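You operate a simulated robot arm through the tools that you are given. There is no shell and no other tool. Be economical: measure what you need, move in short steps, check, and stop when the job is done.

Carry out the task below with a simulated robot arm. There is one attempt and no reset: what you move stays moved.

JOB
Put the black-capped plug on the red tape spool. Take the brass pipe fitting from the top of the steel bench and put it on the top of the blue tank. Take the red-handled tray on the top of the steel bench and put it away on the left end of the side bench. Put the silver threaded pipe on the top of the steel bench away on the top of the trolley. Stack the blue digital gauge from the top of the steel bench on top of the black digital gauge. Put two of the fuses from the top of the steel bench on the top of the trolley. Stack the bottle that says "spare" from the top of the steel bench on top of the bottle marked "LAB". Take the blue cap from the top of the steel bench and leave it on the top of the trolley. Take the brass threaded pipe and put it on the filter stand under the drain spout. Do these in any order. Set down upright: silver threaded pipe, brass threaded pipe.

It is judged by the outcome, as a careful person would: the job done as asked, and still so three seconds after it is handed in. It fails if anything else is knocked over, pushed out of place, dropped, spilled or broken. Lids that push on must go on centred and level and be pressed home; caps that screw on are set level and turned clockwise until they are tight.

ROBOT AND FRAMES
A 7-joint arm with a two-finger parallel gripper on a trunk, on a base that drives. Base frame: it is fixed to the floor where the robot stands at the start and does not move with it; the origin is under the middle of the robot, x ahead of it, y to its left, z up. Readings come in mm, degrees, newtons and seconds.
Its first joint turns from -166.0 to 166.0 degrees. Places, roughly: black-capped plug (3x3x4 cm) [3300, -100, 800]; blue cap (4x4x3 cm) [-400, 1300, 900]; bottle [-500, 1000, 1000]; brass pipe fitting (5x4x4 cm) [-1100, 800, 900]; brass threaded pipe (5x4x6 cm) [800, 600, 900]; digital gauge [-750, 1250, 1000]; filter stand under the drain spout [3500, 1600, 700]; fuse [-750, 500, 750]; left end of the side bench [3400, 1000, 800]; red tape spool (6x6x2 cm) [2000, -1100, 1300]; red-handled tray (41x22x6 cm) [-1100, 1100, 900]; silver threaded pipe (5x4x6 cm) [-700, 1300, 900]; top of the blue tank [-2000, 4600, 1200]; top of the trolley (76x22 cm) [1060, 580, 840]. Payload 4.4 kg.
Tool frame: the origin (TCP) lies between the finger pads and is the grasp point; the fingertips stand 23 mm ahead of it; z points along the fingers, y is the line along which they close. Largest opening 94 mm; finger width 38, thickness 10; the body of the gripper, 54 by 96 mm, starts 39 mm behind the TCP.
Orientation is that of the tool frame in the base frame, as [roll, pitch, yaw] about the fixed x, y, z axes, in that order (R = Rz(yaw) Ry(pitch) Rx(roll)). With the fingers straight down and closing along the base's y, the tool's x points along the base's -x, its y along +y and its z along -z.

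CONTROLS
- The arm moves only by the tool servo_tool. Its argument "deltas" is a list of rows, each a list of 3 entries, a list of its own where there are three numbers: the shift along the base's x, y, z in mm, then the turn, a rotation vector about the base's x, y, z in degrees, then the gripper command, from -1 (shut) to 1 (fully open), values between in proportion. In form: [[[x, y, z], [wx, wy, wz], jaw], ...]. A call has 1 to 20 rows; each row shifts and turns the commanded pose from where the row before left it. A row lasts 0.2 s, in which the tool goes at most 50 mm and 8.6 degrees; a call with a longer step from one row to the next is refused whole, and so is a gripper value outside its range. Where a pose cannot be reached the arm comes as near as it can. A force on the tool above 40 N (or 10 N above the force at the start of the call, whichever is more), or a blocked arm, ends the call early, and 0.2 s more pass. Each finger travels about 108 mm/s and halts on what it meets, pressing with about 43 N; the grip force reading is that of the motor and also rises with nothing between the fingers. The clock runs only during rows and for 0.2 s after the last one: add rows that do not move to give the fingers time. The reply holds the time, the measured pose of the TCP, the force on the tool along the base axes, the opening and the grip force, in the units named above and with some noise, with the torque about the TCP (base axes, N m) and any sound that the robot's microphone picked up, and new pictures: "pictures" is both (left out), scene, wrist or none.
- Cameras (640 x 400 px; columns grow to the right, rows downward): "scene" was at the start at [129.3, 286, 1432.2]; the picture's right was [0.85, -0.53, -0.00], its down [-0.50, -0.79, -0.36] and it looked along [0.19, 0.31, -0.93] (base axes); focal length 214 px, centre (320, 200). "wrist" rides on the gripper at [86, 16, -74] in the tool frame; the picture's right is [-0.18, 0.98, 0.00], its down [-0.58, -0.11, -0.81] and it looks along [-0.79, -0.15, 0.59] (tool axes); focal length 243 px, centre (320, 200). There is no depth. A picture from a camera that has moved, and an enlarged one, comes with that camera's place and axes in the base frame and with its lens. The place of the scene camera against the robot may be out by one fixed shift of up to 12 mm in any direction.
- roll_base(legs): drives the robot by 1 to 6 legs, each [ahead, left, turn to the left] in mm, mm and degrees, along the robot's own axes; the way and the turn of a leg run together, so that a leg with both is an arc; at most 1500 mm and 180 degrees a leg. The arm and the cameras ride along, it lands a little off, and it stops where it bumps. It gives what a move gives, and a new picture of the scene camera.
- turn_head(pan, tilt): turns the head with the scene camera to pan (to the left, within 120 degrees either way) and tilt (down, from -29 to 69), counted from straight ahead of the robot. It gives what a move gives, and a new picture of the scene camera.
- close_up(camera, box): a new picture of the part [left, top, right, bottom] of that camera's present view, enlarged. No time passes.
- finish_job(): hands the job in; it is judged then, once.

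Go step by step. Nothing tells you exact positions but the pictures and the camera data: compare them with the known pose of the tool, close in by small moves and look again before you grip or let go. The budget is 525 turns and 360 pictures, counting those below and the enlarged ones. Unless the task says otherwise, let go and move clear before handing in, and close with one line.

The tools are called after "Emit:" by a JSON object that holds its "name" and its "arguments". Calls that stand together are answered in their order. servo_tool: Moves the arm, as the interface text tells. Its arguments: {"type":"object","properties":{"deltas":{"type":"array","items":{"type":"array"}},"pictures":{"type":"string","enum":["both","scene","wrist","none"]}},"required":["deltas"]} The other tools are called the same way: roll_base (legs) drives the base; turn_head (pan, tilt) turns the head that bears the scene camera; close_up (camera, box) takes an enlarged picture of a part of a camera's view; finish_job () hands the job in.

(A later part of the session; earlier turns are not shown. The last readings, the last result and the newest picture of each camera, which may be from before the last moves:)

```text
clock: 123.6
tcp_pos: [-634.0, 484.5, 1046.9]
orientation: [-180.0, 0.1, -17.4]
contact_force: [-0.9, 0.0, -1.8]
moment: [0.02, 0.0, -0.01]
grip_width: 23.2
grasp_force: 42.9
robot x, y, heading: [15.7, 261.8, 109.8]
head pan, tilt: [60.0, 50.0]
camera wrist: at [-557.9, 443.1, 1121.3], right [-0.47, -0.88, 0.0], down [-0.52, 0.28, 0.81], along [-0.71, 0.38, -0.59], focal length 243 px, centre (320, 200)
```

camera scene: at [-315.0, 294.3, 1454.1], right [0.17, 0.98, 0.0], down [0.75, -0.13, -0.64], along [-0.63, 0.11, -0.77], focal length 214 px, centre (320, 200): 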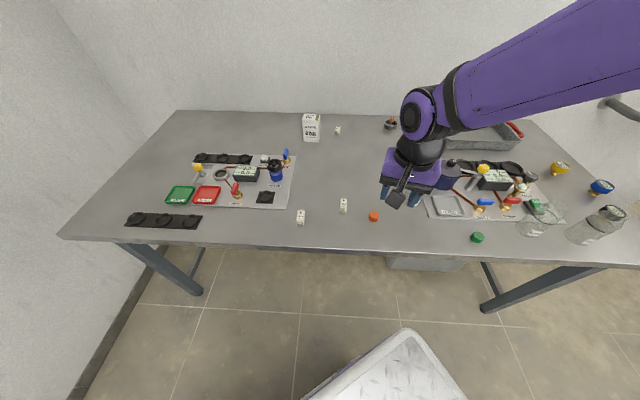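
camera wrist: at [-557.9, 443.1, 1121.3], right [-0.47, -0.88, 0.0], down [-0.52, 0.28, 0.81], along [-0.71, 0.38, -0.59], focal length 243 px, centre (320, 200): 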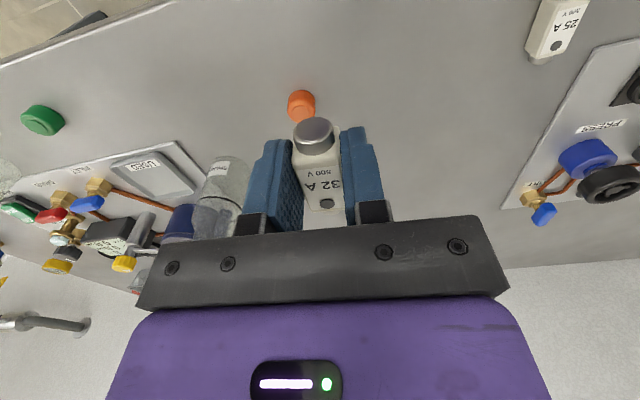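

Fuse 1 held. I swing round the front to the right side, then roll nearer the trolley.

Emit:
{"name": "servo_tool", "arguments": {"deltas": [[[3, 46.9, 4], [0, 0, -4.6], -1], [[6.7, 46.5, 4], [0, 0, -4.6], -1], [[10.3, 45.9, 4], [0, 0, -4.6], -1], [[13.9, 44.9, 4], [0, 0, -4.6], -1], [[17.3, 43.7, 4], [0, 0, -4.6], -1], [[20.7, 42.2, 4], [0, 0, -4.6], -1], [[24, 40.4, 4], [0, 0, -4.6], -1], [[27.1, 38.4, 4], [0, 0, -4.6], -1], [[30, 36.2, 4], [0, 0, -4.6], -1], [[32.7, 33.7, 4], [0, 0, -4.6], -1], [[35.3, 31, 4], [0, 0, -4.6], -1], [[37.6, 28.2, 4], [0, 0, -4.6], -1], [[39.7, 25.2, 4], [0, 0, -4.6], -1], [[41.6, 22, 4], [0, 0, -4.6], -1], [[43.2, 18.6, 4], [0, 0, -4.6], -1], [[44.5, 15.2, 4], [0, 0, -4.6], -1], [[45.5, 11.6, 0], [0, 0, -4.6], -1], [[46.3, 8, 0], [0, 0, -4.6], -1], [[46.8, 4.4, 0], [0, 0, -4.6], -1], [[47, 0.7, 0], [0, 0, -4.6], -1]], "pictures": "none"}}

Emit:
{"name": "servo_tool", "arguments": {"deltas": [[[46.9, -3, 0], [0, 0, -4.6], -1], [[46.5, -6.7, 0], [0, 0, -4.6], -1], [[45.9, -10.3, 0], [0, 0, -4.6], -1], [[44.9, -13.9, 0], [0, 0, -4.6], -1], [[43.7, -17.3, 0], [0, 0, -4.6], -1], [[42.2, -20.7, 0], [0, 0, -4.6], -1], [[40.4, -24, 0], [0, 0, -4.6], -1], [[38.4, -27.1, 0], [0, 0, -4.6], -1], [[36.2, -30, 0], [0, 0, -4.6], -1], [[33.7, -32.7, 0], [0, 0, -4.6], -1], [[31, -35.3, 0], [0, 0, -4.6], -1], [[28.2, -37.6, 0], [0, 0, -4.6], -1], [[25.2, -39.7, 0], [0, 0, -4.6], -1], [[22, -41.6, 0], [0, 0, -4.6], -1], [[18.6, -43.2, 0], [0, 0, -4.6], -1], [[15.2, -44.5, 0], [0, 0, -4.6], -1], [[11.6, -45.5, 0], [0, 0, -4.6], -1], [[8, -46.3, 0], [0, 0, -4.6], -1], [[4.4, -46.8, 0], [0, 0, -4.6], -1], [[0.7, -47, 0], [0, 0, -4.6], -1]], "pictures": "none"}}

Emit:
{"name": "roll_base", "arguments": {"legs": [[0, -200, 0]]}}

Emit:
{"name": "servo_tool", "arguments": {"deltas": [[[0, 0, 0], [0, 0, 0], -1]], "pictures": "wrist"}}

```text
clock: 127.8
tcp_pos: [-21.5, 1067.0, 1111.4]
orientation: [-180.0, 0.1, -109.4]
contact_force: [-0.6, -0.3, -1.4]
moment: [-0.04, -0.07, -0.02]
grip_width: 23.2
grasp_force: 42.7
robot x, y, heading: [15.8, 261.7, 110.3]
head pan, tilt: [60.0, 50.0]
```

```text
clock: 132.0
tcp_pos: [564.0, 454.5, 1111.8]
orientation: [-180.0, 0.1, 158.6]
contact_force: [0.0, 0.9, -0.3]
moment: [-0.04, -0.01, 0.02]
grip_width: 23.2
grasp_force: 43.1
robot x, y, heading: [14.8, 258.6, 109.9]
head pan, tilt: [60.0, 50.0]
```

```text
clock: 133.7
tcp_pos: [756.2, 525.0, 1112.8]
orientation: [180.0, 0.1, 158.6]
contact_force: [-0.2, -0.9, -1.3]
moment: [0.0, 0.02, -0.03]
grip_width: 23.2
grasp_force: 43.0
robot x, y, heading: [210.7, 335.9, 109.9]
head pan, tilt: [60.0, 50.0]
camera scene: at [-123.6, 363.3, 1454.2], right [0.17, 0.98, 0.0], down [0.75, -0.13, -0.64], along [-0.63, 0.11, -0.77], focal length 214 px, centre (320, 200)
```

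scene: 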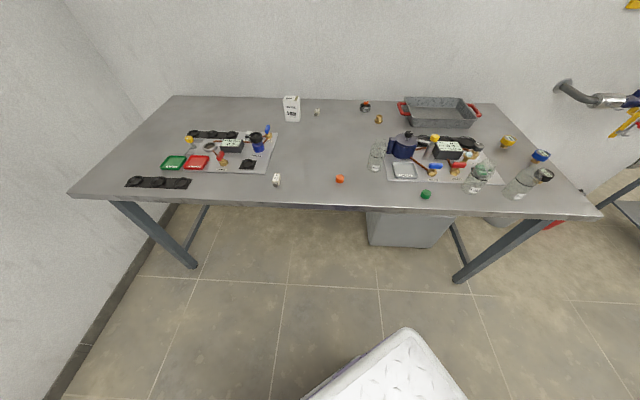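

```text
clock: 134.1
tcp_pos: [756.2, 523.6, 1112.5]
orientation: [180.0, 0.2, 158.6]
contact_force: [-0.7, -0.3, -0.4]
moment: [0.01, 0.02, 0.05]
grip_width: 23.2
grasp_force: 43.0
robot x, y, heading: [201.8, 330.9, 110.0]
head pan, tilt: [60.0, 50.0]
camera wrist: at [680.0, 571.3, 1187.0], right [0.53, 0.85, 0.0], down [0.5, -0.31, 0.81], along [0.68, -0.43, -0.59], focal length 243 px, centre (320, 200)
```

wrist: 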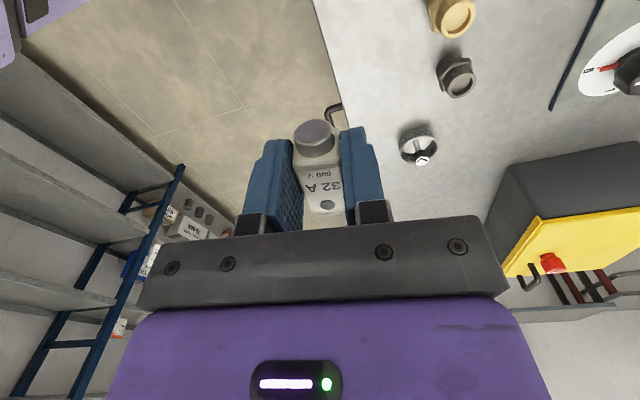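

Emit:
{"name": "servo_tool", "arguments": {"deltas": [[[37, 13, -20], [0, 0, 0], -1], [[37, 13, -20], [0, 0, 0], -1], [[0, 0, -45], [0, 0, 0], -1], [[0, 0, -45], [0, 0, 0], -1], [[0, 0, -40], [0, 0, 0], -1], [[0, 0, -35], [0, 0, 0], -1], [[0, 0, 0], [0, 0, 0], -1]], "pictures": "wrist"}}

```text
clock: 135.7
tcp_pos: [831.0, 549.0, 907.0]
orientation: [-180.0, 0.1, 158.6]
contact_force: [0.3, 0.4, -0.8]
moment: [-0.02, -0.04, -0.02]
grip_width: 23.3
grasp_force: 43.3
robot x, y, heading: [208.5, 328.6, 109.9]
head pan, tilt: [60.0, 50.0]
camera wrist: at [755.4, 596.3, 981.0], right [0.53, 0.85, 0.0], down [0.5, -0.31, 0.81], along [0.69, -0.43, -0.59], focal length 243 px, centre (320, 200)
```

wrist: 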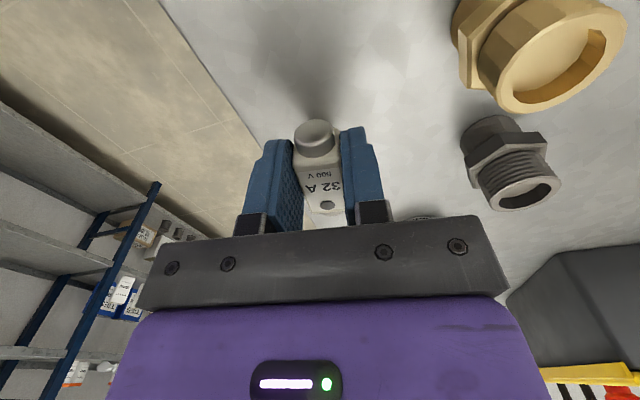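

Emit:
{"name": "servo_tool", "arguments": {"deltas": [[[0, 5, -12], [0, 0, 0], -1], [[0, 0, -8], [0, 0, 0], -1], [[0, 0, -6], [0, 0, 0], -1], [[0, 0, -4], [0, 0, 0], -1], [[0, 0, 0], [0, 0, 0], -1]], "pictures": "none"}}

```text
clock: 136.8
tcp_pos: [829.0, 555.9, 878.1]
orientation: [-180.0, 0.0, 158.6]
contact_force: [-1.6, 0.6, 5.1]
moment: [-0.02, -0.03, 0.02]
grip_width: 23.1
grasp_force: 42.3
robot x, y, heading: [206.0, 333.1, 109.9]
head pan, tilt: [60.0, 50.0]
```

Light contact. Release and lift.

Emit:
{"name": "servo_tool", "arguments": {"deltas": [[[0, 0, -1], [0, 0, 0], -1], [[0, 0, 0], [0, 0, 0], -0.2], [[0, 0, 0], [0, 0, 0], -0.2], [[0, 0, 30], [0, 0, 0], -0.2], [[0, 0, 45], [0, 0, 0], -0.2], [[-10, 0, 45], [0, 0, 0], 0], [[-20, 0, 40], [0, 0, 0], 0], [[-30, 0, 38], [0, 0, 0], 0.2], [[-30, 0, 38], [0, 0, 0], 0.2]], "pictures": "wrist"}}

```text
clock: 138.8
tcp_pos: [739.3, 555.0, 1111.5]
orientation: [179.9, 0.0, 158.6]
contact_force: [0.9, 0.9, -0.4]
moment: [0.01, 0.05, 0.02]
grip_width: 56.4
grasp_force: 0.1
robot x, y, heading: [206.1, 333.6, 109.7]
head pan, tilt: [60.0, 50.0]
camera wrist: at [663.7, 602.4, 1185.8], right [0.53, 0.85, 0.0], down [0.5, -0.31, 0.81], along [0.68, -0.43, -0.59], focal length 243 px, centre (320, 200)
```

wrist: 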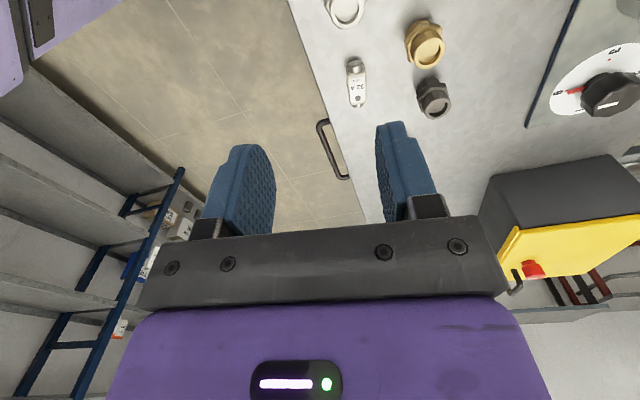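

Now the second fuse: roll back toward the bench and swing the arm back.

Emit:
{"name": "roll_base", "arguments": {"legs": [[-130, 260, 0]]}}

Emit:
{"name": "servo_tool", "arguments": {"deltas": [[[-0.7, 47, 0], [0, 0, 4.6], 0.2], [[-4.4, 46.8, 0], [0, 0, 4.6], 0.2], [[-8, 46.3, 0], [0, 0, 4.6], 0.2], [[-11.6, 45.5, 0], [0, 0, 4.6], 0.2], [[-15.2, 44.5, 0], [0, 0, 4.6], 0.2], [[-18.6, 43.2, 0], [0, 0, 4.6], 0.2], [[-22, 41.6, 0], [0, 0, 4.6], 0.2], [[-25.2, 39.7, 0], [0, 0, 4.6], 0.2], [[-28.2, 37.6, 0], [0, 0, 4.6], 0.2], [[-31, 35.3, 0], [0, 0, 4.6], 0.2], [[-33.7, 32.7, 0], [0, 0, 4.6], 0.2], [[-36.2, 30, 0], [0, 0, 4.6], 0.2], [[-38.4, 27.1, 0], [0, 0, 4.6], 0.2], [[-40.4, 24, 0], [0, 0, 4.6], 0.2], [[-42.2, 20.7, 0], [0, 0, 4.6], 0.2], [[-43.7, 17.3, 0], [0, 0, 4.6], 0.2], [[-44.9, 13.9, 0], [0, 0, 4.6], 0.2], [[-45.9, 10.3, 0], [0, 0, 4.6], 0.2], [[-46.5, 6.7, 0], [0, 0, 4.6], 0.2], [[-46.9, 3, 0], [0, 0, 4.6], 0.2]], "pictures": "none"}}

Emit:
{"name": "servo_tool", "arguments": {"deltas": [[[-47, -0.7, 0], [0, 0, 4.6], 0.2], [[-46.8, -4.4, 0], [0, 0, 4.6], 0.2], [[-46.3, -8, 0], [0, 0, 4.6], 0.2], [[-45.5, -11.6, 0], [0, 0, 4.6], 0.2], [[-44.5, -15.2, -4], [0, 0, 4.6], 0.2], [[-43.2, -18.6, -4], [0, 0, 4.6], 0.2], [[-41.6, -22, -4], [0, 0, 4.6], 0.2], [[-39.7, -25.2, -4], [0, 0, 4.6], 0.2], [[-37.6, -28.2, -4], [0, 0, 4.6], 0.2], [[-35.3, -31, -4], [0, 0, 4.6], 0.2], [[-32.7, -33.7, -4], [0, 0, 4.6], 0.2], [[-30, -36.2, -4], [0, 0, 4.6], 0.2], [[-27.1, -38.4, -4], [0, 0, 4.6], 0.2], [[-24, -40.4, -4], [0, 0, 4.6], 0.2], [[-20.7, -42.2, -4], [0, 0, 4.6], 0.2], [[-17.3, -43.7, -4], [0, 0, 4.6], 0.2], [[-13.9, -44.9, -4], [0, 0, 4.6], 0.2], [[-10.3, -45.9, -4], [0, 0, 4.6], 0.2], [[0, -47, 0], [0, 0, 4.6], 0.2], [[0, -40, 0], [0, 0, 4.6], 0.2]], "pictures": "both"}}

```text
clock: 140.9
tcp_pos: [536.0, 342.1, 1112.9]
orientation: [-180.0, 0.2, 158.7]
contact_force: [-0.2, -0.9, 1.1]
moment: [0.02, -0.02, 0.01]
grip_width: 56.4
grasp_force: 0.0
robot x, y, heading: [8.7, 118.6, 110.2]
head pan, tilt: [60.0, 50.0]
camera scene: at [-326.6, 149.2, 1454.2], right [0.17, 0.98, 0.0], down [0.75, -0.13, -0.64], along [-0.63, 0.11, -0.77], focal length 214 px, centre (320, 200)
```

scene: 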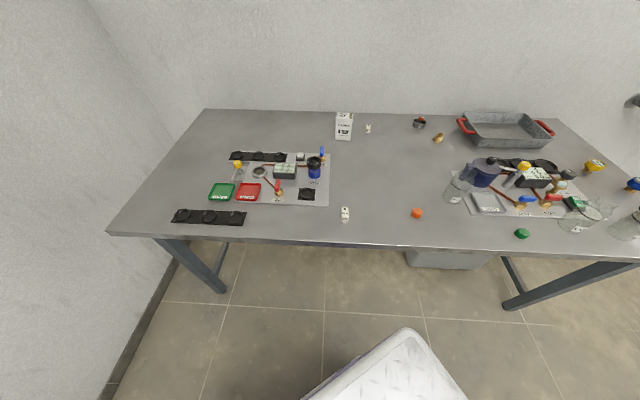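

```text
clock: 145.1
tcp_pos: [-49.1, 955.7, 1111.7]
orientation: [179.9, 0.0, -109.4]
contact_force: [0.4, 0.7, 0.3]
moment: [0.02, 0.06, 0.01]
grip_width: 56.2
grasp_force: 0.0
robot x, y, heading: [7.7, 116.2, 109.9]
head pan, tilt: [60.0, 50.0]
```

```text
clock: 149.3
tcp_pos: [-652.3, 378.6, 1055.1]
orientation: [179.9, 0.1, -17.3]
contact_force: [0.0, 0.8, 0.1]
moment: [-0.08, -0.04, 0.0]
grip_width: 56.3
grasp_force: 0.1
robot x, y, heading: [2.3, 118.2, 110.3]
head pan, tilt: [60.0, 50.0]
camera scene: at [-326.7, 149.8, 1454.1], right [0.17, 0.98, 0.0], down [0.75, -0.13, -0.64], along [-0.63, 0.11, -0.77], focal length 214 px, centre (320, 200)
camera wrist: at [-575.2, 338.0, 1129.9], right [-0.47, -0.88, 0.0], down [-0.52, 0.28, 0.81], along [-0.71, 0.38, -0.59], focal length 243 px, centre (320, 200)
```

scene: 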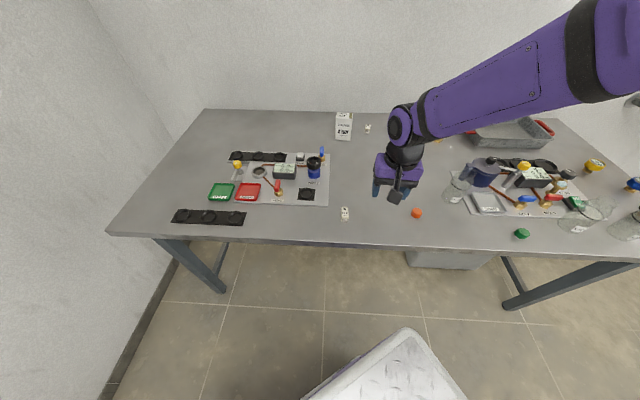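
wrist: 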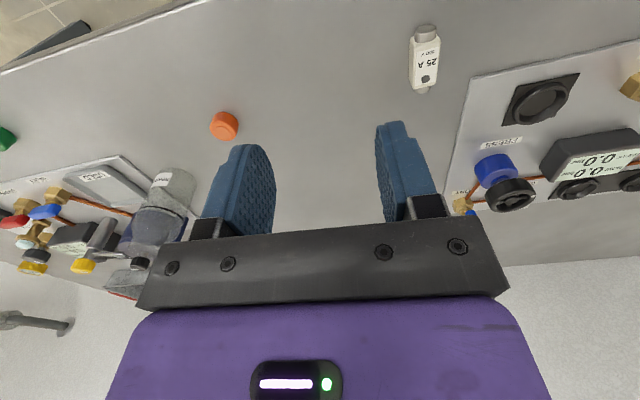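

Emit:
{"name": "servo_tool", "arguments": {"deltas": [[[-16, -25, -30], [0, 0, 2], 0.2], [[-16, -25, -30], [0, 0, 2], 0.2], [[-16, -25, -30], [0, 0, 2], 0.2], [[0, 0, -15], [0, 0, 0], 0.2], [[0, 0, 0], [0, 0, 0], 0.2]], "pictures": "wrist"}}

```text
clock: 150.5
tcp_pos: [-699.2, 302.6, 949.6]
orientation: [179.9, 0.1, -11.3]
contact_force: [-0.3, -0.1, 0.0]
moment: [0.0, 0.0, 0.01]
grip_width: 56.4
grasp_force: 0.2
robot x, y, heading: [1.0, 117.4, 110.3]
head pan, tilt: [60.0, 50.0]
camera wrist: at [-618.3, 269.1, 1024.6], right [-0.37, -0.93, 0.0], down [-0.55, 0.22, 0.81], along [-0.75, 0.3, -0.59], focal length 243 px, centre (320, 200)
```

wrist: 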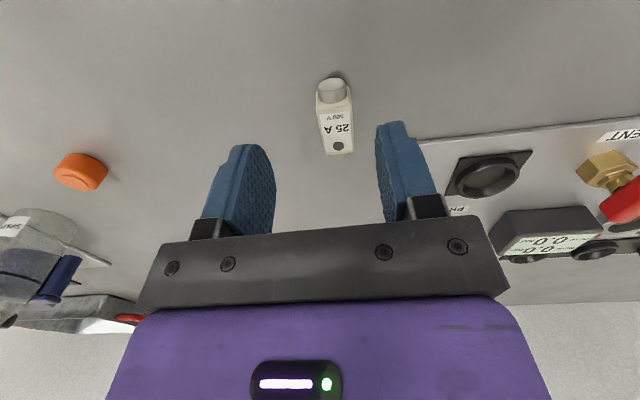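

Emit:
{"name": "servo_tool", "arguments": {"deltas": [[[-10, -3, -20], [0, 0, 0], 0.2], [[-8, -2, -25], [0, 0, 0], 0.2], [[0, 0, -17], [0, 0, 0], 0.2], [[0, 0, 0], [0, 0, 0], -1], [[0, 0, 0], [0, 0, 0], -1], [[0, 0, 0], [0, 0, 0], -1]], "pictures": "wrist"}}

```text
clock: 151.9
tcp_pos: [-718.5, 300.0, 889.5]
orientation: [-180.0, 0.2, -11.3]
contact_force: [0.1, 0.1, 0.3]
moment: [0.02, -0.03, 0.0]
grip_width: 23.3
grasp_force: 42.4
robot x, y, heading: [8.5, 118.9, 110.0]
head pan, tilt: [60.0, 50.0]
camera wrist: at [-637.4, 266.3, 962.7], right [-0.37, -0.93, 0.0], down [-0.55, 0.22, 0.81], along [-0.75, 0.3, -0.59], focal length 243 px, centre (320, 200)
```

wrist: 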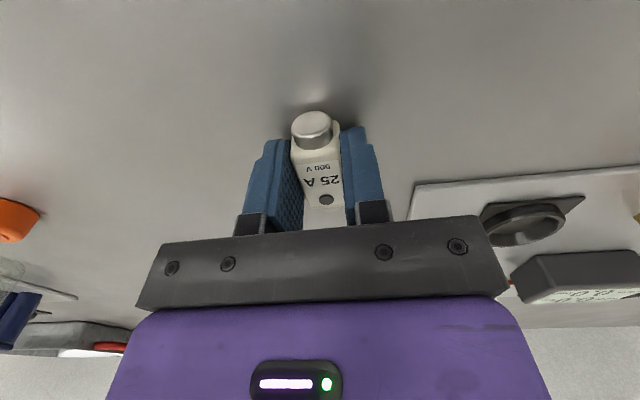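

Emit:
{"name": "servo_tool", "arguments": {"deltas": [[[0, 0, 40], [0, 0, 0], -1], [[22, 25, 35], [0, 0, -1.5], -1], [[22, 25, 35], [0, 0, -1.5], -1], [[22, 25, 35], [0, 0, -1.5], -1], [[0, 40, 10], [0, 0, -4.6], -1], [[0, 47, 10], [0, 0, -4.6], -1], [[10.3, 45.9, 5], [0, 0, -4.6], -1], [[13.9, 44.9, 5], [0, 0, -4.6], -1], [[17.3, 43.7, 5], [0, 0, -4.6], -1], [[20.7, 42.2, 5], [0, 0, -4.6], -1], [[24, 40.4, 5], [0, 0, -4.6], -1], [[27.1, 38.4, 5], [0, 0, -4.6], -1], [[30, 36.2, 5], [0, 0, -4.6], -1], [[32.7, 33.7, 5], [0, 0, -4.6], -1], [[35.3, 31, 5], [0, 0, -4.6], -1], [[37.6, 28.2, 0], [0, 0, -4.6], -1], [[39.7, 25.2, 0], [0, 0, -4.6], -1], [[41.6, 22, 0], [0, 0, -4.6], -1], [[43.2, 18.6, 0], [0, 0, -4.6], -1], [[44.5, 15.2, 0], [0, 0, -4.6], -1]], "pictures": "none"}}

Emit:
{"name": "servo_tool", "arguments": {"deltas": [[[45.5, 11.6, 0], [0, 0, -4.6], -1], [[46.3, 8, 0], [0, 0, -4.6], -1], [[46.8, 4.4, 0], [0, 0, -4.6], -1], [[47, 0.7, 0], [0, 0, -4.6], -1], [[46.9, -3, 0], [0, 0, -4.6], -1], [[46.5, -6.7, 0], [0, 0, -4.6], -1], [[45.9, -10.3, 0], [0, 0, -4.6], -1], [[44.9, -13.9, 0], [0, 0, -4.6], -1], [[43.7, -17.3, 0], [0, 0, -4.6], -1], [[42.2, -20.7, 0], [0, 0, -4.6], -1], [[40.4, -24, 0], [0, 0, -4.6], -1], [[38.4, -27.1, 0], [0, 0, -4.6], -1], [[36.2, -30, 0], [0, 0, -4.6], -1], [[33.7, -32.7, 0], [0, 0, -4.6], -1], [[31, -35.3, 0], [0, 0, -4.6], -1], [[28.2, -37.6, 0], [0, 0, -4.6], -1], [[25.2, -39.7, 0], [0, 0, -4.6], -1], [[22, -41.6, 0], [0, 0, -4.6], -1], [[18.6, -43.2, 0], [0, 0, -4.6], -1], [[15.2, -44.5, 0], [0, 0, -4.6], -1]], "pictures": "none"}}

Emit:
{"name": "roll_base", "arguments": {"legs": [[130, -270, 0]]}}

Emit:
{"name": "servo_tool", "arguments": {"deltas": [[[11.6, -45.5, 0], [0, 0, -4.6], -1]], "pictures": "wrist"}}

```text
clock: 156.1
tcp_pos: [-233.1, 928.1, 1099.5]
orientation: [-180.0, 0.1, -89.4]
contact_force: [-0.6, 0.7, -0.7]
moment: [0.01, -0.06, 0.0]
grip_width: 23.4
grasp_force: 43.0
robot x, y, heading: [8.0, 116.3, 110.1]
head pan, tilt: [60.0, 50.0]
```

```text
clock: 160.3
tcp_pos: [510.8, 523.9, 1099.0]
orientation: [-180.0, 0.1, 178.6]
contact_force: [-0.5, 1.3, -1.7]
moment: [-0.03, -0.02, -0.02]
grip_width: 23.3
grasp_force: 42.9
robot x, y, heading: [4.5, 119.2, 110.3]
head pan, tilt: [60.0, 50.0]
```

```text
clock: 162.3
tcp_pos: [721.0, 740.9, 1098.2]
orientation: [180.0, 0.1, 178.6]
contact_force: [0.4, -0.8, -1.6]
moment: [-0.02, 0.04, 0.01]
grip_width: 23.5
grasp_force: 43.1
robot x, y, heading: [214.0, 335.8, 109.9]
head pan, tilt: [60.0, 50.0]
camera scene: at [-116.6, 366.3, 1454.2], right [0.17, 0.98, 0.0], down [0.75, -0.13, -0.64], along [-0.63, 0.11, -0.77], focal length 214 px, centre (320, 200)
```

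scene: 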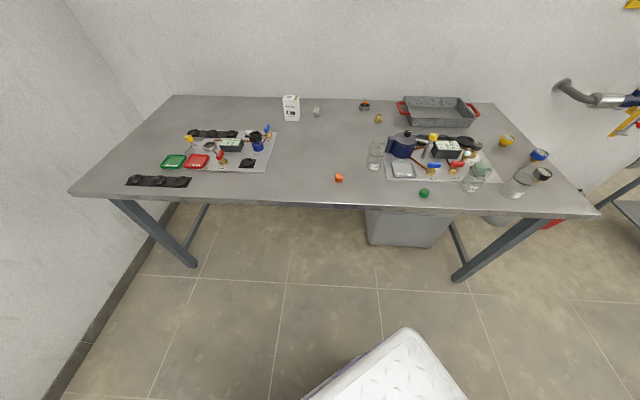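

```text
clock: 162.7
tcp_pos: [732.6, 697.2, 1097.2]
orientation: [-180.0, 0.1, 174.1]
contact_force: [-0.7, 0.1, -1.1]
moment: [-0.03, -0.01, 0.01]
grip_width: 23.4
grasp_force: 43.4
robot x, y, heading: [218.1, 338.6, 109.8]
head pan, tilt: [60.0, 50.0]
camera wrist: at [647.1, 721.9, 1171.7], right [0.28, 0.96, 0.0], down [0.57, -0.17, 0.81], along [0.77, -0.23, -0.59], focal length 243 px, centre (320, 200)
```

wrist: 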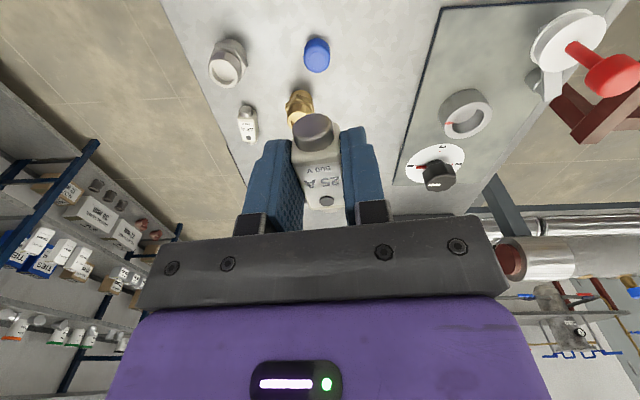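

Emit:
{"name": "servo_tool", "arguments": {"deltas": [[[34.4, -30, 0], [0, 0, -3], -1], [[34.4, -30, 0], [0, 0, -3], -1], [[34.4, -30, 0], [0, 0, -3], -1], [[34.4, -30, 0], [0, 0, -3], -1], [[34.4, -30, 0], [0, 0, -3], -1], [[0, 0, -45], [0, 0, 0], -1], [[0, 0, -45], [0, 0, 0], -1], [[0, 0, -45], [0, 0, 0], -1], [[0, 0, -45], [0, 0, 0], -1], [[0, 0, -12], [0, 0, 0], -1], [[0, 0, 0], [0, 0, 0], -1]], "pictures": "wrist"}}

```text
clock: 165.1
tcp_pos: [905.9, 544.9, 907.1]
orientation: [-179.9, 0.1, 159.0]
contact_force: [0.3, -0.7, -1.2]
moment: [-0.01, -0.01, 0.0]
grip_width: 23.5
grasp_force: 42.5
robot x, y, heading: [214.7, 333.5, 109.9]
head pan, tilt: [60.0, 50.0]
camera wrist: at [830.4, 591.9, 981.1], right [0.52, 0.85, 0.0], down [0.5, -0.31, 0.81], along [0.69, -0.42, -0.59], focal length 243 px, centre (320, 200)
```

wrist: 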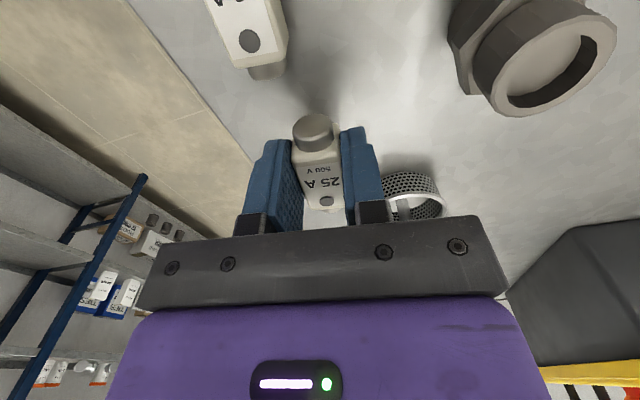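

Emit:
{"name": "servo_tool", "arguments": {"deltas": [[[5, 0, -12], [0, 0, 0], -1], [[0, 0, -8], [0, 0, 0], -1], [[0, 0, -5], [0, 0, 0], -1], [[0, 0, -3], [0, 0, 0], -1], [[0, 0, 0], [0, 0, 0], -1]], "pictures": "none"}}

```text
clock: 166.3
tcp_pos: [910.3, 544.5, 878.7]
orientation: [-180.0, 0.1, 159.0]
contact_force: [0.1, 0.2, -0.7]
moment: [-0.03, 0.02, 0.04]
grip_width: 23.1
grasp_force: 43.7
robot x, y, heading: [212.5, 333.4, 110.0]
head pan, tilt: [60.0, 50.0]
```

Emit:
{"name": "servo_tool", "arguments": {"deltas": [[[0, 0, -2], [0, 0, 0], -1], [[0, 0, -1.5], [0, 0, 0], -1], [[0, 0, 0], [0, 0, 0], -1]], "pictures": "none"}}

```text
clock: 167.3
tcp_pos: [912.9, 545.7, 879.0]
orientation: [179.9, 0.5, 159.0]
contact_force: [0.0, -0.2, 10.8]
moment: [0.02, 0.18, -0.03]
grip_width: 23.3
grasp_force: 43.3
robot x, y, heading: [215.6, 334.2, 110.0]
head pan, tilt: [60.0, 50.0]
stopped in row 3: the force on the tool passed its limit at 41 N (the readings are from after the stop); the commanded pose is now the measured one
```

Touching. Release and lift.

Emit:
{"name": "servo_tool", "arguments": {"deltas": [[[0, 0, 0], [0, 0, 0], -0.2], [[0, 0, 0], [0, 0, 0], -0.2], [[0, 0, 30], [0, 0, 0], -0.2], [[0, 0, 45], [0, 0, 0], -0.2], [[0, 0, 45], [0, 0, 0], 0], [[-20, 0, 40], [0, 0, 0], 0], [[-30, 0, 38], [0, 0, 0], 0.2], [[-40, 0, 20], [0, 0, 0], 0.2], [[-45, 0, 0], [0, 0, 0], 0.2]], "pictures": "wrist"}}

```text
clock: 169.3
tcp_pos: [775.8, 542.5, 1095.7]
orientation: [179.8, 0.3, 158.9]
contact_force: [0.1, 1.0, -0.1]
moment: [0.0, 0.03, 0.02]
grip_width: 56.5
grasp_force: 0.1
robot x, y, heading: [214.7, 335.4, 109.8]
head pan, tilt: [60.0, 50.0]
camera wrist: at [699.3, 588.6, 1170.2], right [0.52, 0.85, 0.0], down [0.5, -0.31, 0.81], along [0.69, -0.42, -0.59], focal length 243 px, centre (320, 200)
```

wrist: 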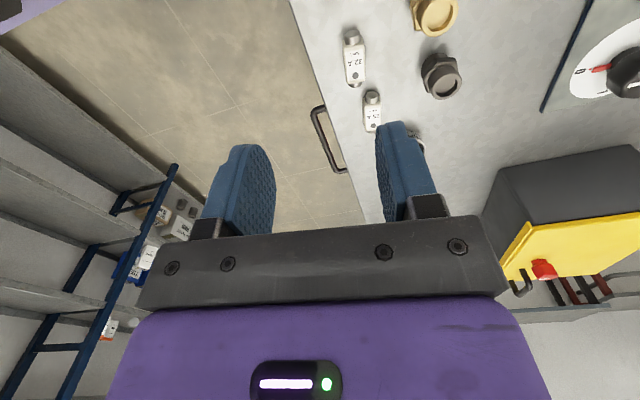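

All trolley items are placed. Next I take the brass pipe while here; move to view it.

Emit:
{"name": "servo_tool", "arguments": {"deltas": [[[-16, 27, -20], [0, 0, 2.5], 0.6], [[-16, 27, -20], [0, 0, 2.5], 0.6], [[-14, 26, -20], [0, 0, 2.5], 0.6], [[0, 0, -35], [0, 0, 0], 0.6], [[0, 0, 0], [0, 0, 0], 0.6]], "pictures": "wrist"}}

```text
clock: 170.5
tcp_pos: [731.5, 623.7, 1003.0]
orientation: [179.9, 0.3, 166.5]
contact_force: [1.2, 0.5, 0.1]
moment: [-0.03, 0.01, -0.01]
grip_width: 75.2
grasp_force: 0.2
robot x, y, heading: [213.9, 338.2, 110.1]
head pan, tilt: [60.0, 50.0]
camera wrist: at [649.1, 660.5, 1076.1], right [0.41, 0.91, 0.0], down [0.54, -0.24, 0.81], along [0.74, -0.33, -0.59], focal length 243 px, centre (320, 200)
```

wrist: 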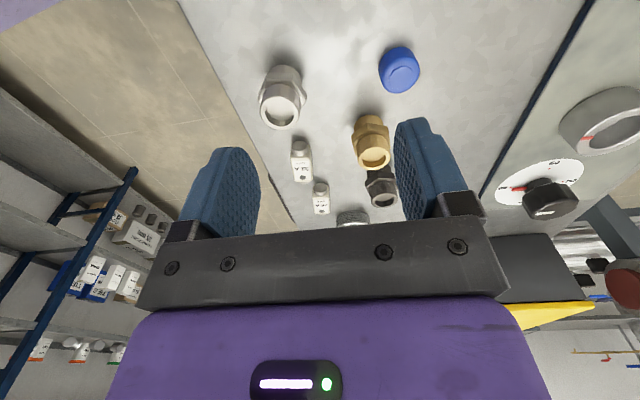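

Emit:
{"name": "close_up", "arguments": {"camera": "wrist", "box": [320, 90, 440, 220]}}

```text
3.08 times, centred on (380, 155) of wrist
camera zoom: at [649.1, 660.5, 1076.1], right [0.41, 0.91, 0.0], down [0.54, -0.24, 0.81], along [0.74, -0.33, -0.59], focal length 746 px, centre (135, 338)
```

zoom: 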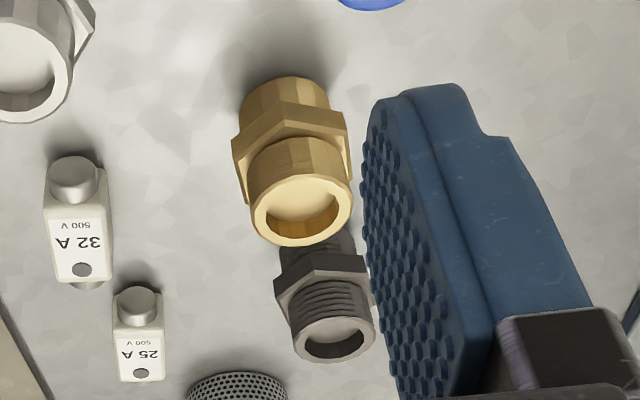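

Emit:
{"name": "servo_tool", "arguments": {"deltas": [[[45, 9, -10], [0, 0, 0], 0.6], [[44, 9, -18], [0, 0, 0], 0.6], [[0, 0, -20], [0, 0, 0], 0.6], [[0, 0, 0], [0, 0, 0], 0.6]], "pictures": "wrist"}}

```text
clock: 171.5
tcp_pos: [819.3, 640.7, 952.2]
orientation: [179.8, 0.3, 166.5]
contact_force: [0.5, 0.4, -0.1]
moment: [-0.03, -0.02, 0.0]
grip_width: 75.2
grasp_force: 0.0
robot x, y, heading: [216.7, 336.4, 109.9]
head pan, tilt: [60.0, 50.0]
camera wrist: at [738.0, 677.2, 1026.1], right [0.41, 0.91, 0.0], down [0.54, -0.24, 0.81], along [0.74, -0.33, -0.59], focal length 243 px, centre (320, 200)
```

wrist: 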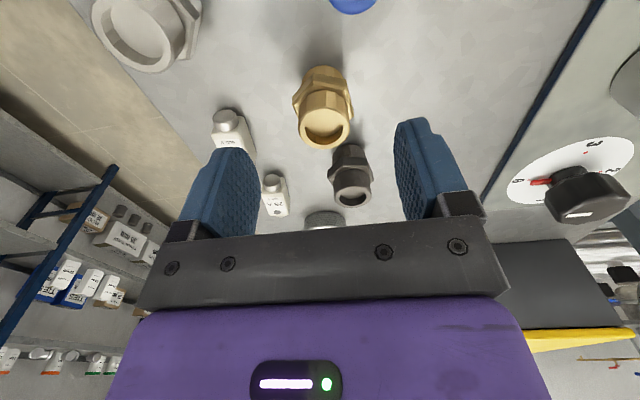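

Emit:
{"name": "servo_tool", "arguments": {"deltas": [[[2, 3, -35], [0, 0, 0], 0.6], [[0, 0, -36], [0, 0, 0], 0.6], [[0, 0, 0], [0, 0, 0], 0.6]], "pictures": "wrist"}}

```text
clock: 172.3
tcp_pos: [821.5, 646.3, 882.4]
orientation: [179.9, 0.3, 166.6]
contact_force: [-0.5, 0.7, 0.0]
moment: [0.0, 0.0, -0.05]
grip_width: 75.0
grasp_force: 0.0
robot x, y, heading: [214.0, 334.6, 110.1]
head pan, tilt: [60.0, 50.0]
camera wrist: at [740.1, 681.5, 956.6], right [0.41, 0.91, 0.0], down [0.54, -0.24, 0.81], along [0.74, -0.33, -0.59], focal length 243 px, centre (320, 200)
```

wrist: 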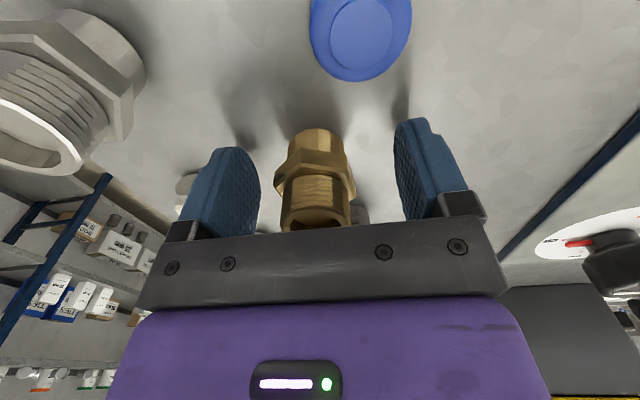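

Emit:
{"name": "servo_tool", "arguments": {"deltas": [[[0, 0, 0], [0, 0, 0], -1], [[0, 0, 0], [0, 0, 0], -1], [[0, 0, 0], [0, 0, 0], -1], [[0, 0, 0], [0, 0, 0], -1]], "pictures": "wrist"}}

```text
clock: 173.3
tcp_pos: [822.3, 645.7, 882.8]
orientation: [180.0, 0.3, 166.5]
contact_force: [0.0, -0.2, -0.2]
moment: [0.0, 0.04, -0.01]
grip_width: 42.2
grasp_force: 42.8
robot x, y, heading: [212.8, 334.8, 110.1]
head pan, tilt: [60.0, 50.0]
camera wrist: at [740.2, 681.4, 956.8], right [0.41, 0.91, 0.0], down [0.54, -0.24, 0.81], along [0.74, -0.33, -0.59], focal length 243 px, centre (320, 200)
```

wrist: 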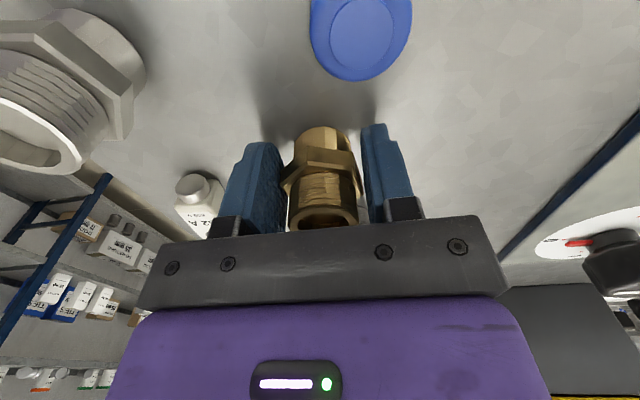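

Gripped on the flats. Lift, fold in, and swing the arm to the front for driving; also look ahead for the route.

Emit:
{"name": "servo_tool", "arguments": {"deltas": [[[0, 0, 45], [0, 0, 0], -1], [[0, 0, 45], [0, 0, 0], -1], [[-20, -2, 45], [0, 0, 0], -1], [[-20, -2, 45], [0, 0, 0], -1], [[-30, -4, 39], [0, 0, 0], -1], [[-45, -6, 0], [0, 0, 0], -1], [[-17, -2, 0], [0, 0, 0], -1], [[-9.5, 44.8, 0], [0, 0, 5], -1], [[-13.4, 43.8, 0], [0, 0, 5], -1], [[-17.2, 42.5, 0], [0, 0, 5], -1], [[-20.8, 40.8, 0], [0, 0, 5], -1], [[-24.3, 38.8, 0], [0, 0, 5], -1], [[-27.6, 36.6, 0], [0, 0, 5], -1], [[-30.6, 34, 0], [0, 0, 5], -1], [[-33.5, 31.2, 0], [0, 0, 5], -1], [[-36.1, 28.2, 0], [0, 0, 5], -1], [[-38.4, 24.9, 0], [0, 0, 5], -1], [[-40.4, 21.5, 0], [0, 0, 5], -1], [[-42.2, 17.9, 0], [0, 0, 5], -1], [[-43.6, 14.2, 0], [0, 0, 5], -1]], "pictures": "wrist"}}

Emit:
{"name": "turn_head", "arguments": {"pan": -110, "tilt": 25}}

```text
clock: 177.5
tcp_pos: [311.8, 1050.1, 1097.4]
orientation: [179.9, 0.4, -128.6]
contact_force: [0.1, -0.3, 0.1]
moment: [-0.03, 0.09, 0.0]
grip_width: 41.7
grasp_force: 42.8
robot x, y, heading: [217.7, 335.4, 110.1]
head pan, tilt: [60.0, 50.0]
camera wrist: at [244.7, 991.5, 1171.5], right [-0.65, 0.76, 0.0], down [0.45, 0.38, 0.81], along [0.61, 0.53, -0.59], focal length 243 px, centre (320, 200)
```

wrist: 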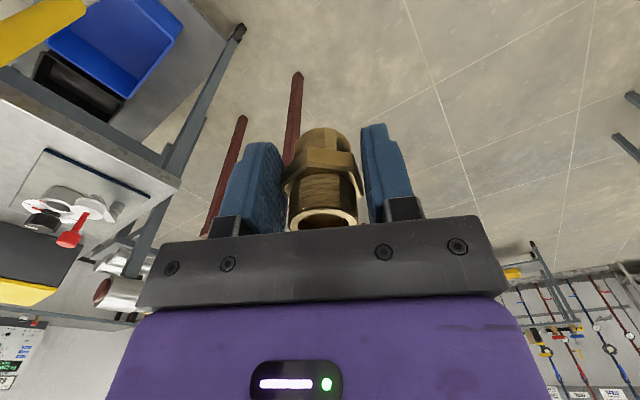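

```text
clock: 180.1
tcp_pos: [311.6, 1049.3, 1098.0]
orientation: [179.8, 0.3, -128.4]
contact_force: [-0.3, 0.8, -1.3]
moment: [0.02, 0.04, 0.0]
grip_width: 41.9
grasp_force: 43.4
robot x, y, heading: [216.3, 337.6, 109.8]
head pan, tilt: [-110.0, 25.0]
camera scene: at [51.2, 353.0, 1491.7], right [0.0, -1.0, 0.0], down [-0.42, 0.0, -0.91], along [0.91, 0.0, -0.42], focal length 214 px, centre (320, 200)
```

scene: 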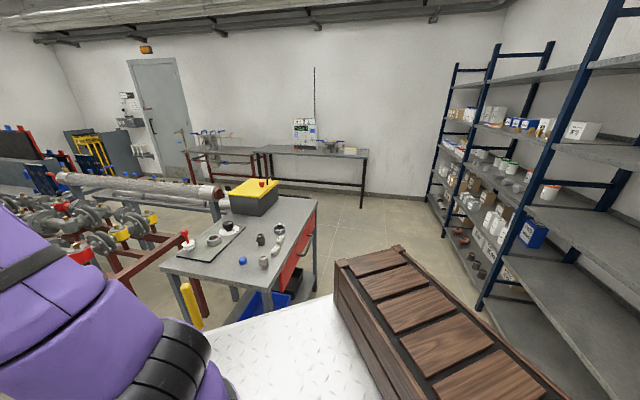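

Emit:
{"name": "close_up", "arguments": {"camera": "scene", "box": [150, 100, 390, 220]}}

Emit:
{"name": "close_up", "arguments": {"camera": "scene", "box": [420, 60, 620, 260]}}

```text
2.67 times, centred on (270, 160) of scene
camera zoom: at [51.2, 353.0, 1491.7], right [0.0, -1.0, 0.0], down [-0.42, 0.0, -0.91], along [0.91, 0.0, -0.42], focal length 572 px, centre (453, 307)
```

zoom: 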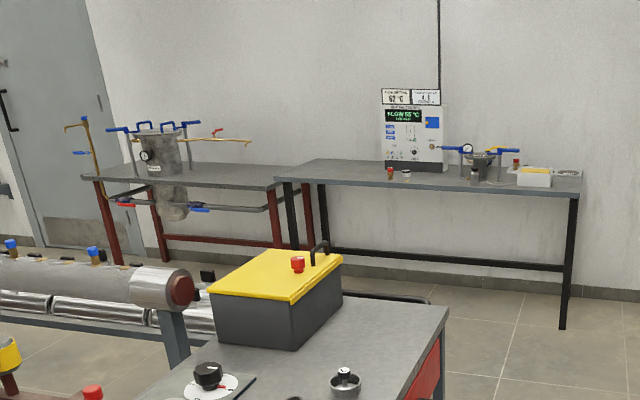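

```text
2.00 times, centred on (520, 160) of scene
camera zoom: at [51.2, 353.0, 1491.7], right [0.0, -1.0, 0.0], down [-0.42, 0.0, -0.91], along [0.91, 0.0, -0.42], focal length 429 px, centre (-80, 280)
```

zoom: 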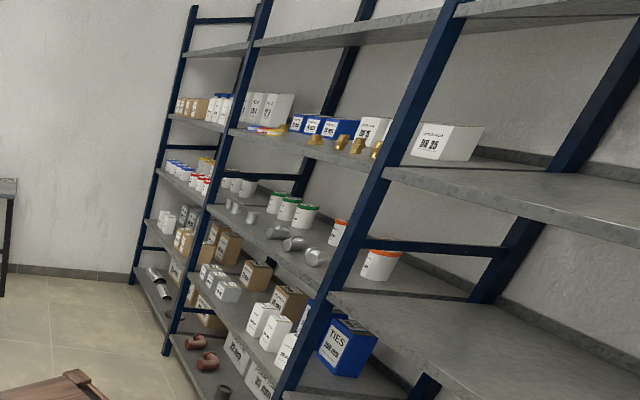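

Route: south of the trolley, then ahead toward the far benches. I back off a bit, turn to heading 0 and drive along the corridor.

Emit:
{"name": "roll_base", "arguments": {"legs": [[-235, 86, 0], [0, 0, -110], [250, -330, 0]]}}

Emit:
{"name": "turn_head", "arguments": {"pan": 0, "tilt": 25}}

```text
clock: 188.7
tcp_pos: [1089.3, -597.5, 1098.2]
orientation: [179.9, 0.3, 120.2]
contact_force: [-0.7, 0.3, -1.1]
moment: [0.03, -0.01, -0.01]
grip_width: 41.9
grasp_force: 42.8
robot x, y, heading: [457.7, -243.9, -1.2]
head pan, tilt: [-110.0, 25.0]
camera scene: at [530.7, -97.7, 1491.7], right [-0.93, 0.36, 0.0], down [0.15, 0.39, -0.91], along [-0.33, -0.84, -0.42], focal length 214 px, centre (320, 200)
```

scene: 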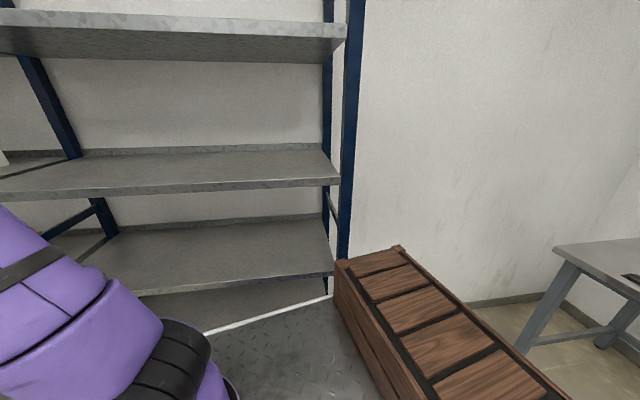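

```text
clock: 190.6
tcp_pos: [1089.0, -596.2, 1097.8]
orientation: [179.9, 0.2, 120.3]
contact_force: [-0.6, -0.5, -1.3]
moment: [-0.01, 0.03, 0.02]
grip_width: 41.7
grasp_force: 42.8
robot x, y, heading: [458.8, -252.0, -1.3]
head pan, tilt: [0.0, 25.0]
camera scene: at [656.2, -14.0, 1491.7], right [-0.02, -1.0, 0.0], down [-0.42, 0.01, -0.91], along [0.91, -0.02, -0.42], focal length 214 px, centre (320, 200)
```

scene: 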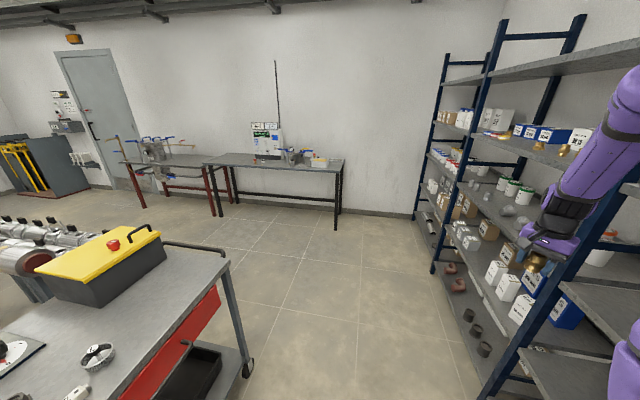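

The arm is rather close to the shelf; I bring it to the middle before driving on.

Emit:
{"name": "servo_tool", "arguments": {"deltas": [[[20, 42, 0], [0, 0, 4], -1], [[18, 42, 0], [0, 0, 4], -1], [[14, 44, 0], [0, 0, 4], -1], [[11, 45, 0], [0, 0, 4], -1], [[8, 45, 0], [0, 0, 4], -1], [[4, 46, 0], [0, 0, 4], -1]], "pictures": "none"}}

Emit:
{"name": "roll_base", "arguments": {"legs": [[1400, 0, 1]]}}

```text
clock: 191.9
tcp_pos: [1164.6, -334.9, 1096.5]
orientation: [179.8, 0.3, 144.2]
contact_force: [-0.9, 0.0, -0.8]
moment: [0.05, -0.01, -0.06]
grip_width: 41.8
grasp_force: 43.3
robot x, y, heading: [458.9, -247.2, -1.5]
head pan, tilt: [0.0, 25.0]
```

```text
clock: 198.8
tcp_pos: [2531.3, -366.6, 1097.2]
orientation: [179.9, 0.3, 144.1]
contact_force: [0.3, -0.5, -0.9]
moment: [0.0, 0.0, 0.0]
grip_width: 41.7
grasp_force: 43.1
robot x, y, heading: [1826.7, -281.0, -1.5]
head pan, tilt: [0.0, 25.0]
camera scene: at [2023.1, -45.5, 1491.6], right [-0.02, -1.0, 0.0], down [-0.42, 0.01, -0.91], along [0.91, -0.02, -0.42], focal length 214 px, centre (320, 200)
```

scene: 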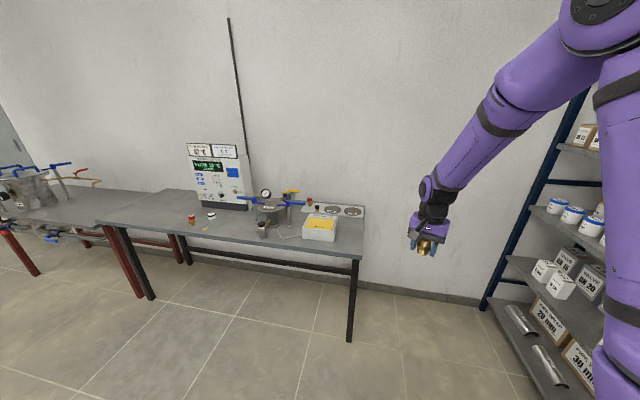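

Emit:
{"name": "close_up", "arguments": {"camera": "scene", "box": [90, 130, 380, 260]}}

Emit:
{"name": "turn_head", "arguments": {"pan": 35, "tilt": 25}}

```text
2.21 times, centred on (235, 195) of scene
camera zoom: at [2023.1, -45.5, 1491.6], right [-0.02, -1.0, 0.0], down [-0.42, 0.01, -0.91], along [0.91, -0.02, -0.42], focal length 473 px, centre (508, 211)
```

zoom: 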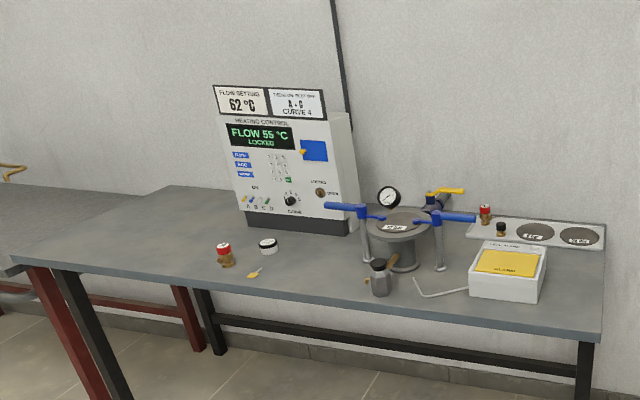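

```text
clock: 199.8
tcp_pos: [2531.1, -365.3, 1096.7]
orientation: [179.9, 0.3, 144.2]
contact_force: [0.9, 0.2, -1.5]
moment: [-0.01, 0.03, -0.02]
grip_width: 41.4
grasp_force: 42.7
robot x, y, heading: [1826.9, -279.2, -1.1]
head pan, tilt: [35.0, 25.0]
camera scene: at [2007.7, 7.7, 1491.6], right [0.55, -0.83, 0.0], down [-0.35, -0.23, -0.91], along [0.75, 0.5, -0.42], focal length 214 px, centre (320, 200)
```

scene: 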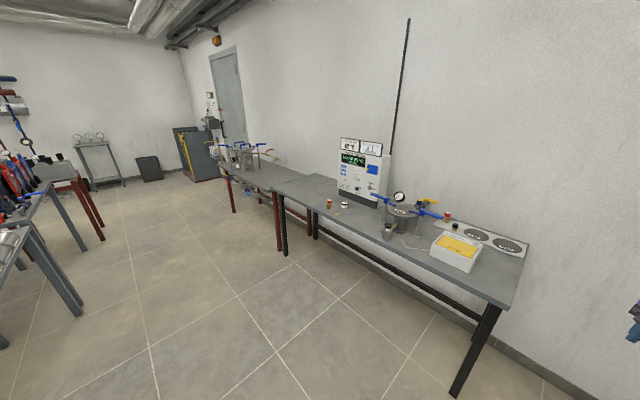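

The plug with black cap seems to be on the right part of the side bench; the filter bench is further left. I drive over to stand alongside the filter bench.

Emit:
{"name": "roll_base", "arguments": {"legs": [[250, 700, 0], [0, 0, 77], [1000, -365, 0]]}}

Emit:
{"name": "turn_head", "arguments": {"pan": -70, "tilt": 35}}

```text
clock: 212.0
tcp_pos: [3008.8, 1899.6, 1096.5]
orientation: [179.9, 0.3, -141.4]
contact_force: [0.1, 0.9, -1.2]
moment: [0.01, -0.02, -0.01]
grip_width: 41.0
grasp_force: 43.2
robot x, y, heading: [2732.2, 1245.0, 72.8]
head pan, tilt: [35.0, 25.0]
camera scene: at [2509.8, 1499.4, 1491.6], right [0.95, 0.31, 0.0], down [0.13, -0.4, -0.91], along [-0.28, 0.86, -0.42], focal length 214 px, centre (320, 200)
```

scene: 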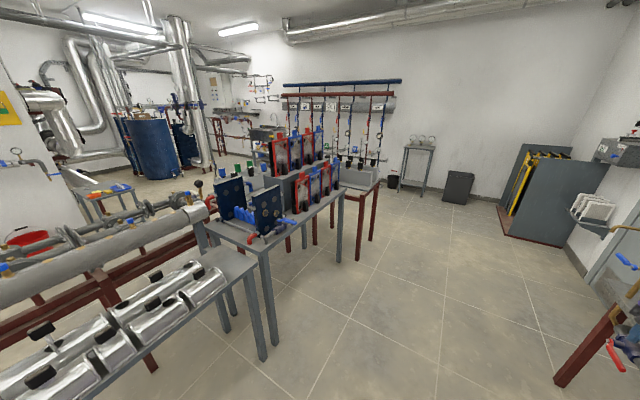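

```text
clock: 213.8
tcp_pos: [3005.5, 1899.9, 1096.3]
orientation: [179.8, 0.4, -141.5]
contact_force: [-0.7, -0.1, -2.0]
moment: [-0.06, 0.03, 0.02]
grip_width: 40.8
grasp_force: 43.1
robot x, y, heading: [2737.8, 1243.1, 73.0]
head pan, tilt: [-70.0, 35.0]
camera scene: at [2626.3, 1416.5, 1475.9], right [0.05, -1.0, 0.0], down [-0.57, -0.03, -0.82], along [0.82, 0.04, -0.57], focal length 214 px, centre (320, 200)
```

scene: 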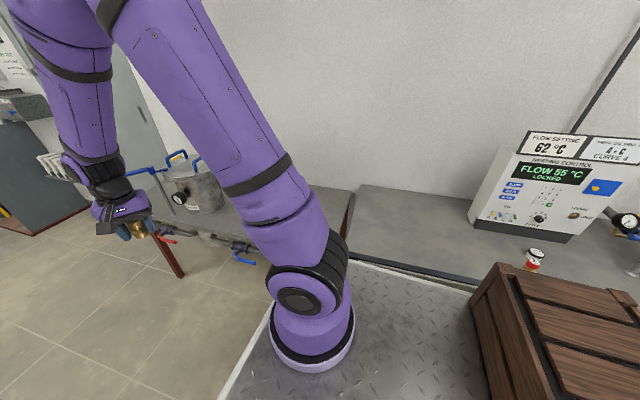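

Emit:
{"name": "close_up", "arguments": {"camera": "scene", "box": [120, 140, 280, 290]}}

Emit:
{"name": "close_up", "arguments": {"camera": "wrist", "box": [230, 90, 410, 240]}}

```text
2.67 times, centred on (200, 215) of scene
camera zoom: at [2626.3, 1416.5, 1475.9], right [0.05, -1.0, 0.0], down [-0.57, -0.03, -0.82], along [0.82, 0.04, -0.57], focal length 572 px, centre (640, 160)
```

zoom: 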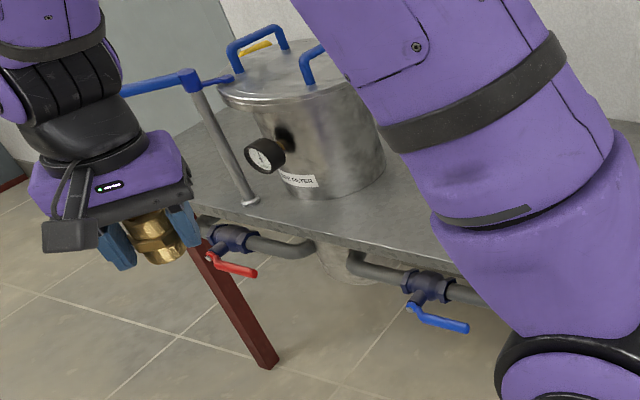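

```text
2.67 times, centred on (320, 165) of wrist
camera zoom: at [2928.8, 1858.4, 1170.5], right [-0.47, 0.88, 0.0], down [0.52, 0.27, 0.81], along [0.71, 0.38, -0.59], focal length 647 px, centre (320, 293)
```

zoom: 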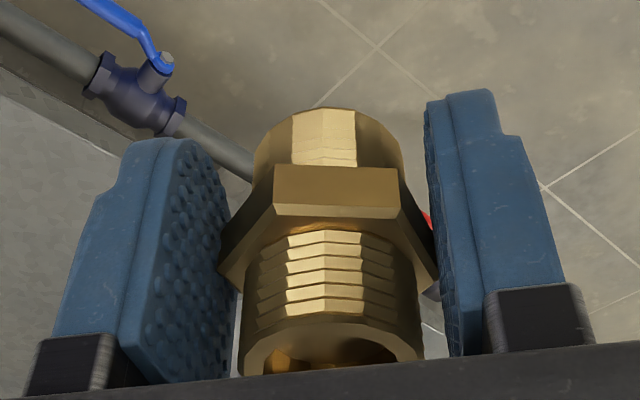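

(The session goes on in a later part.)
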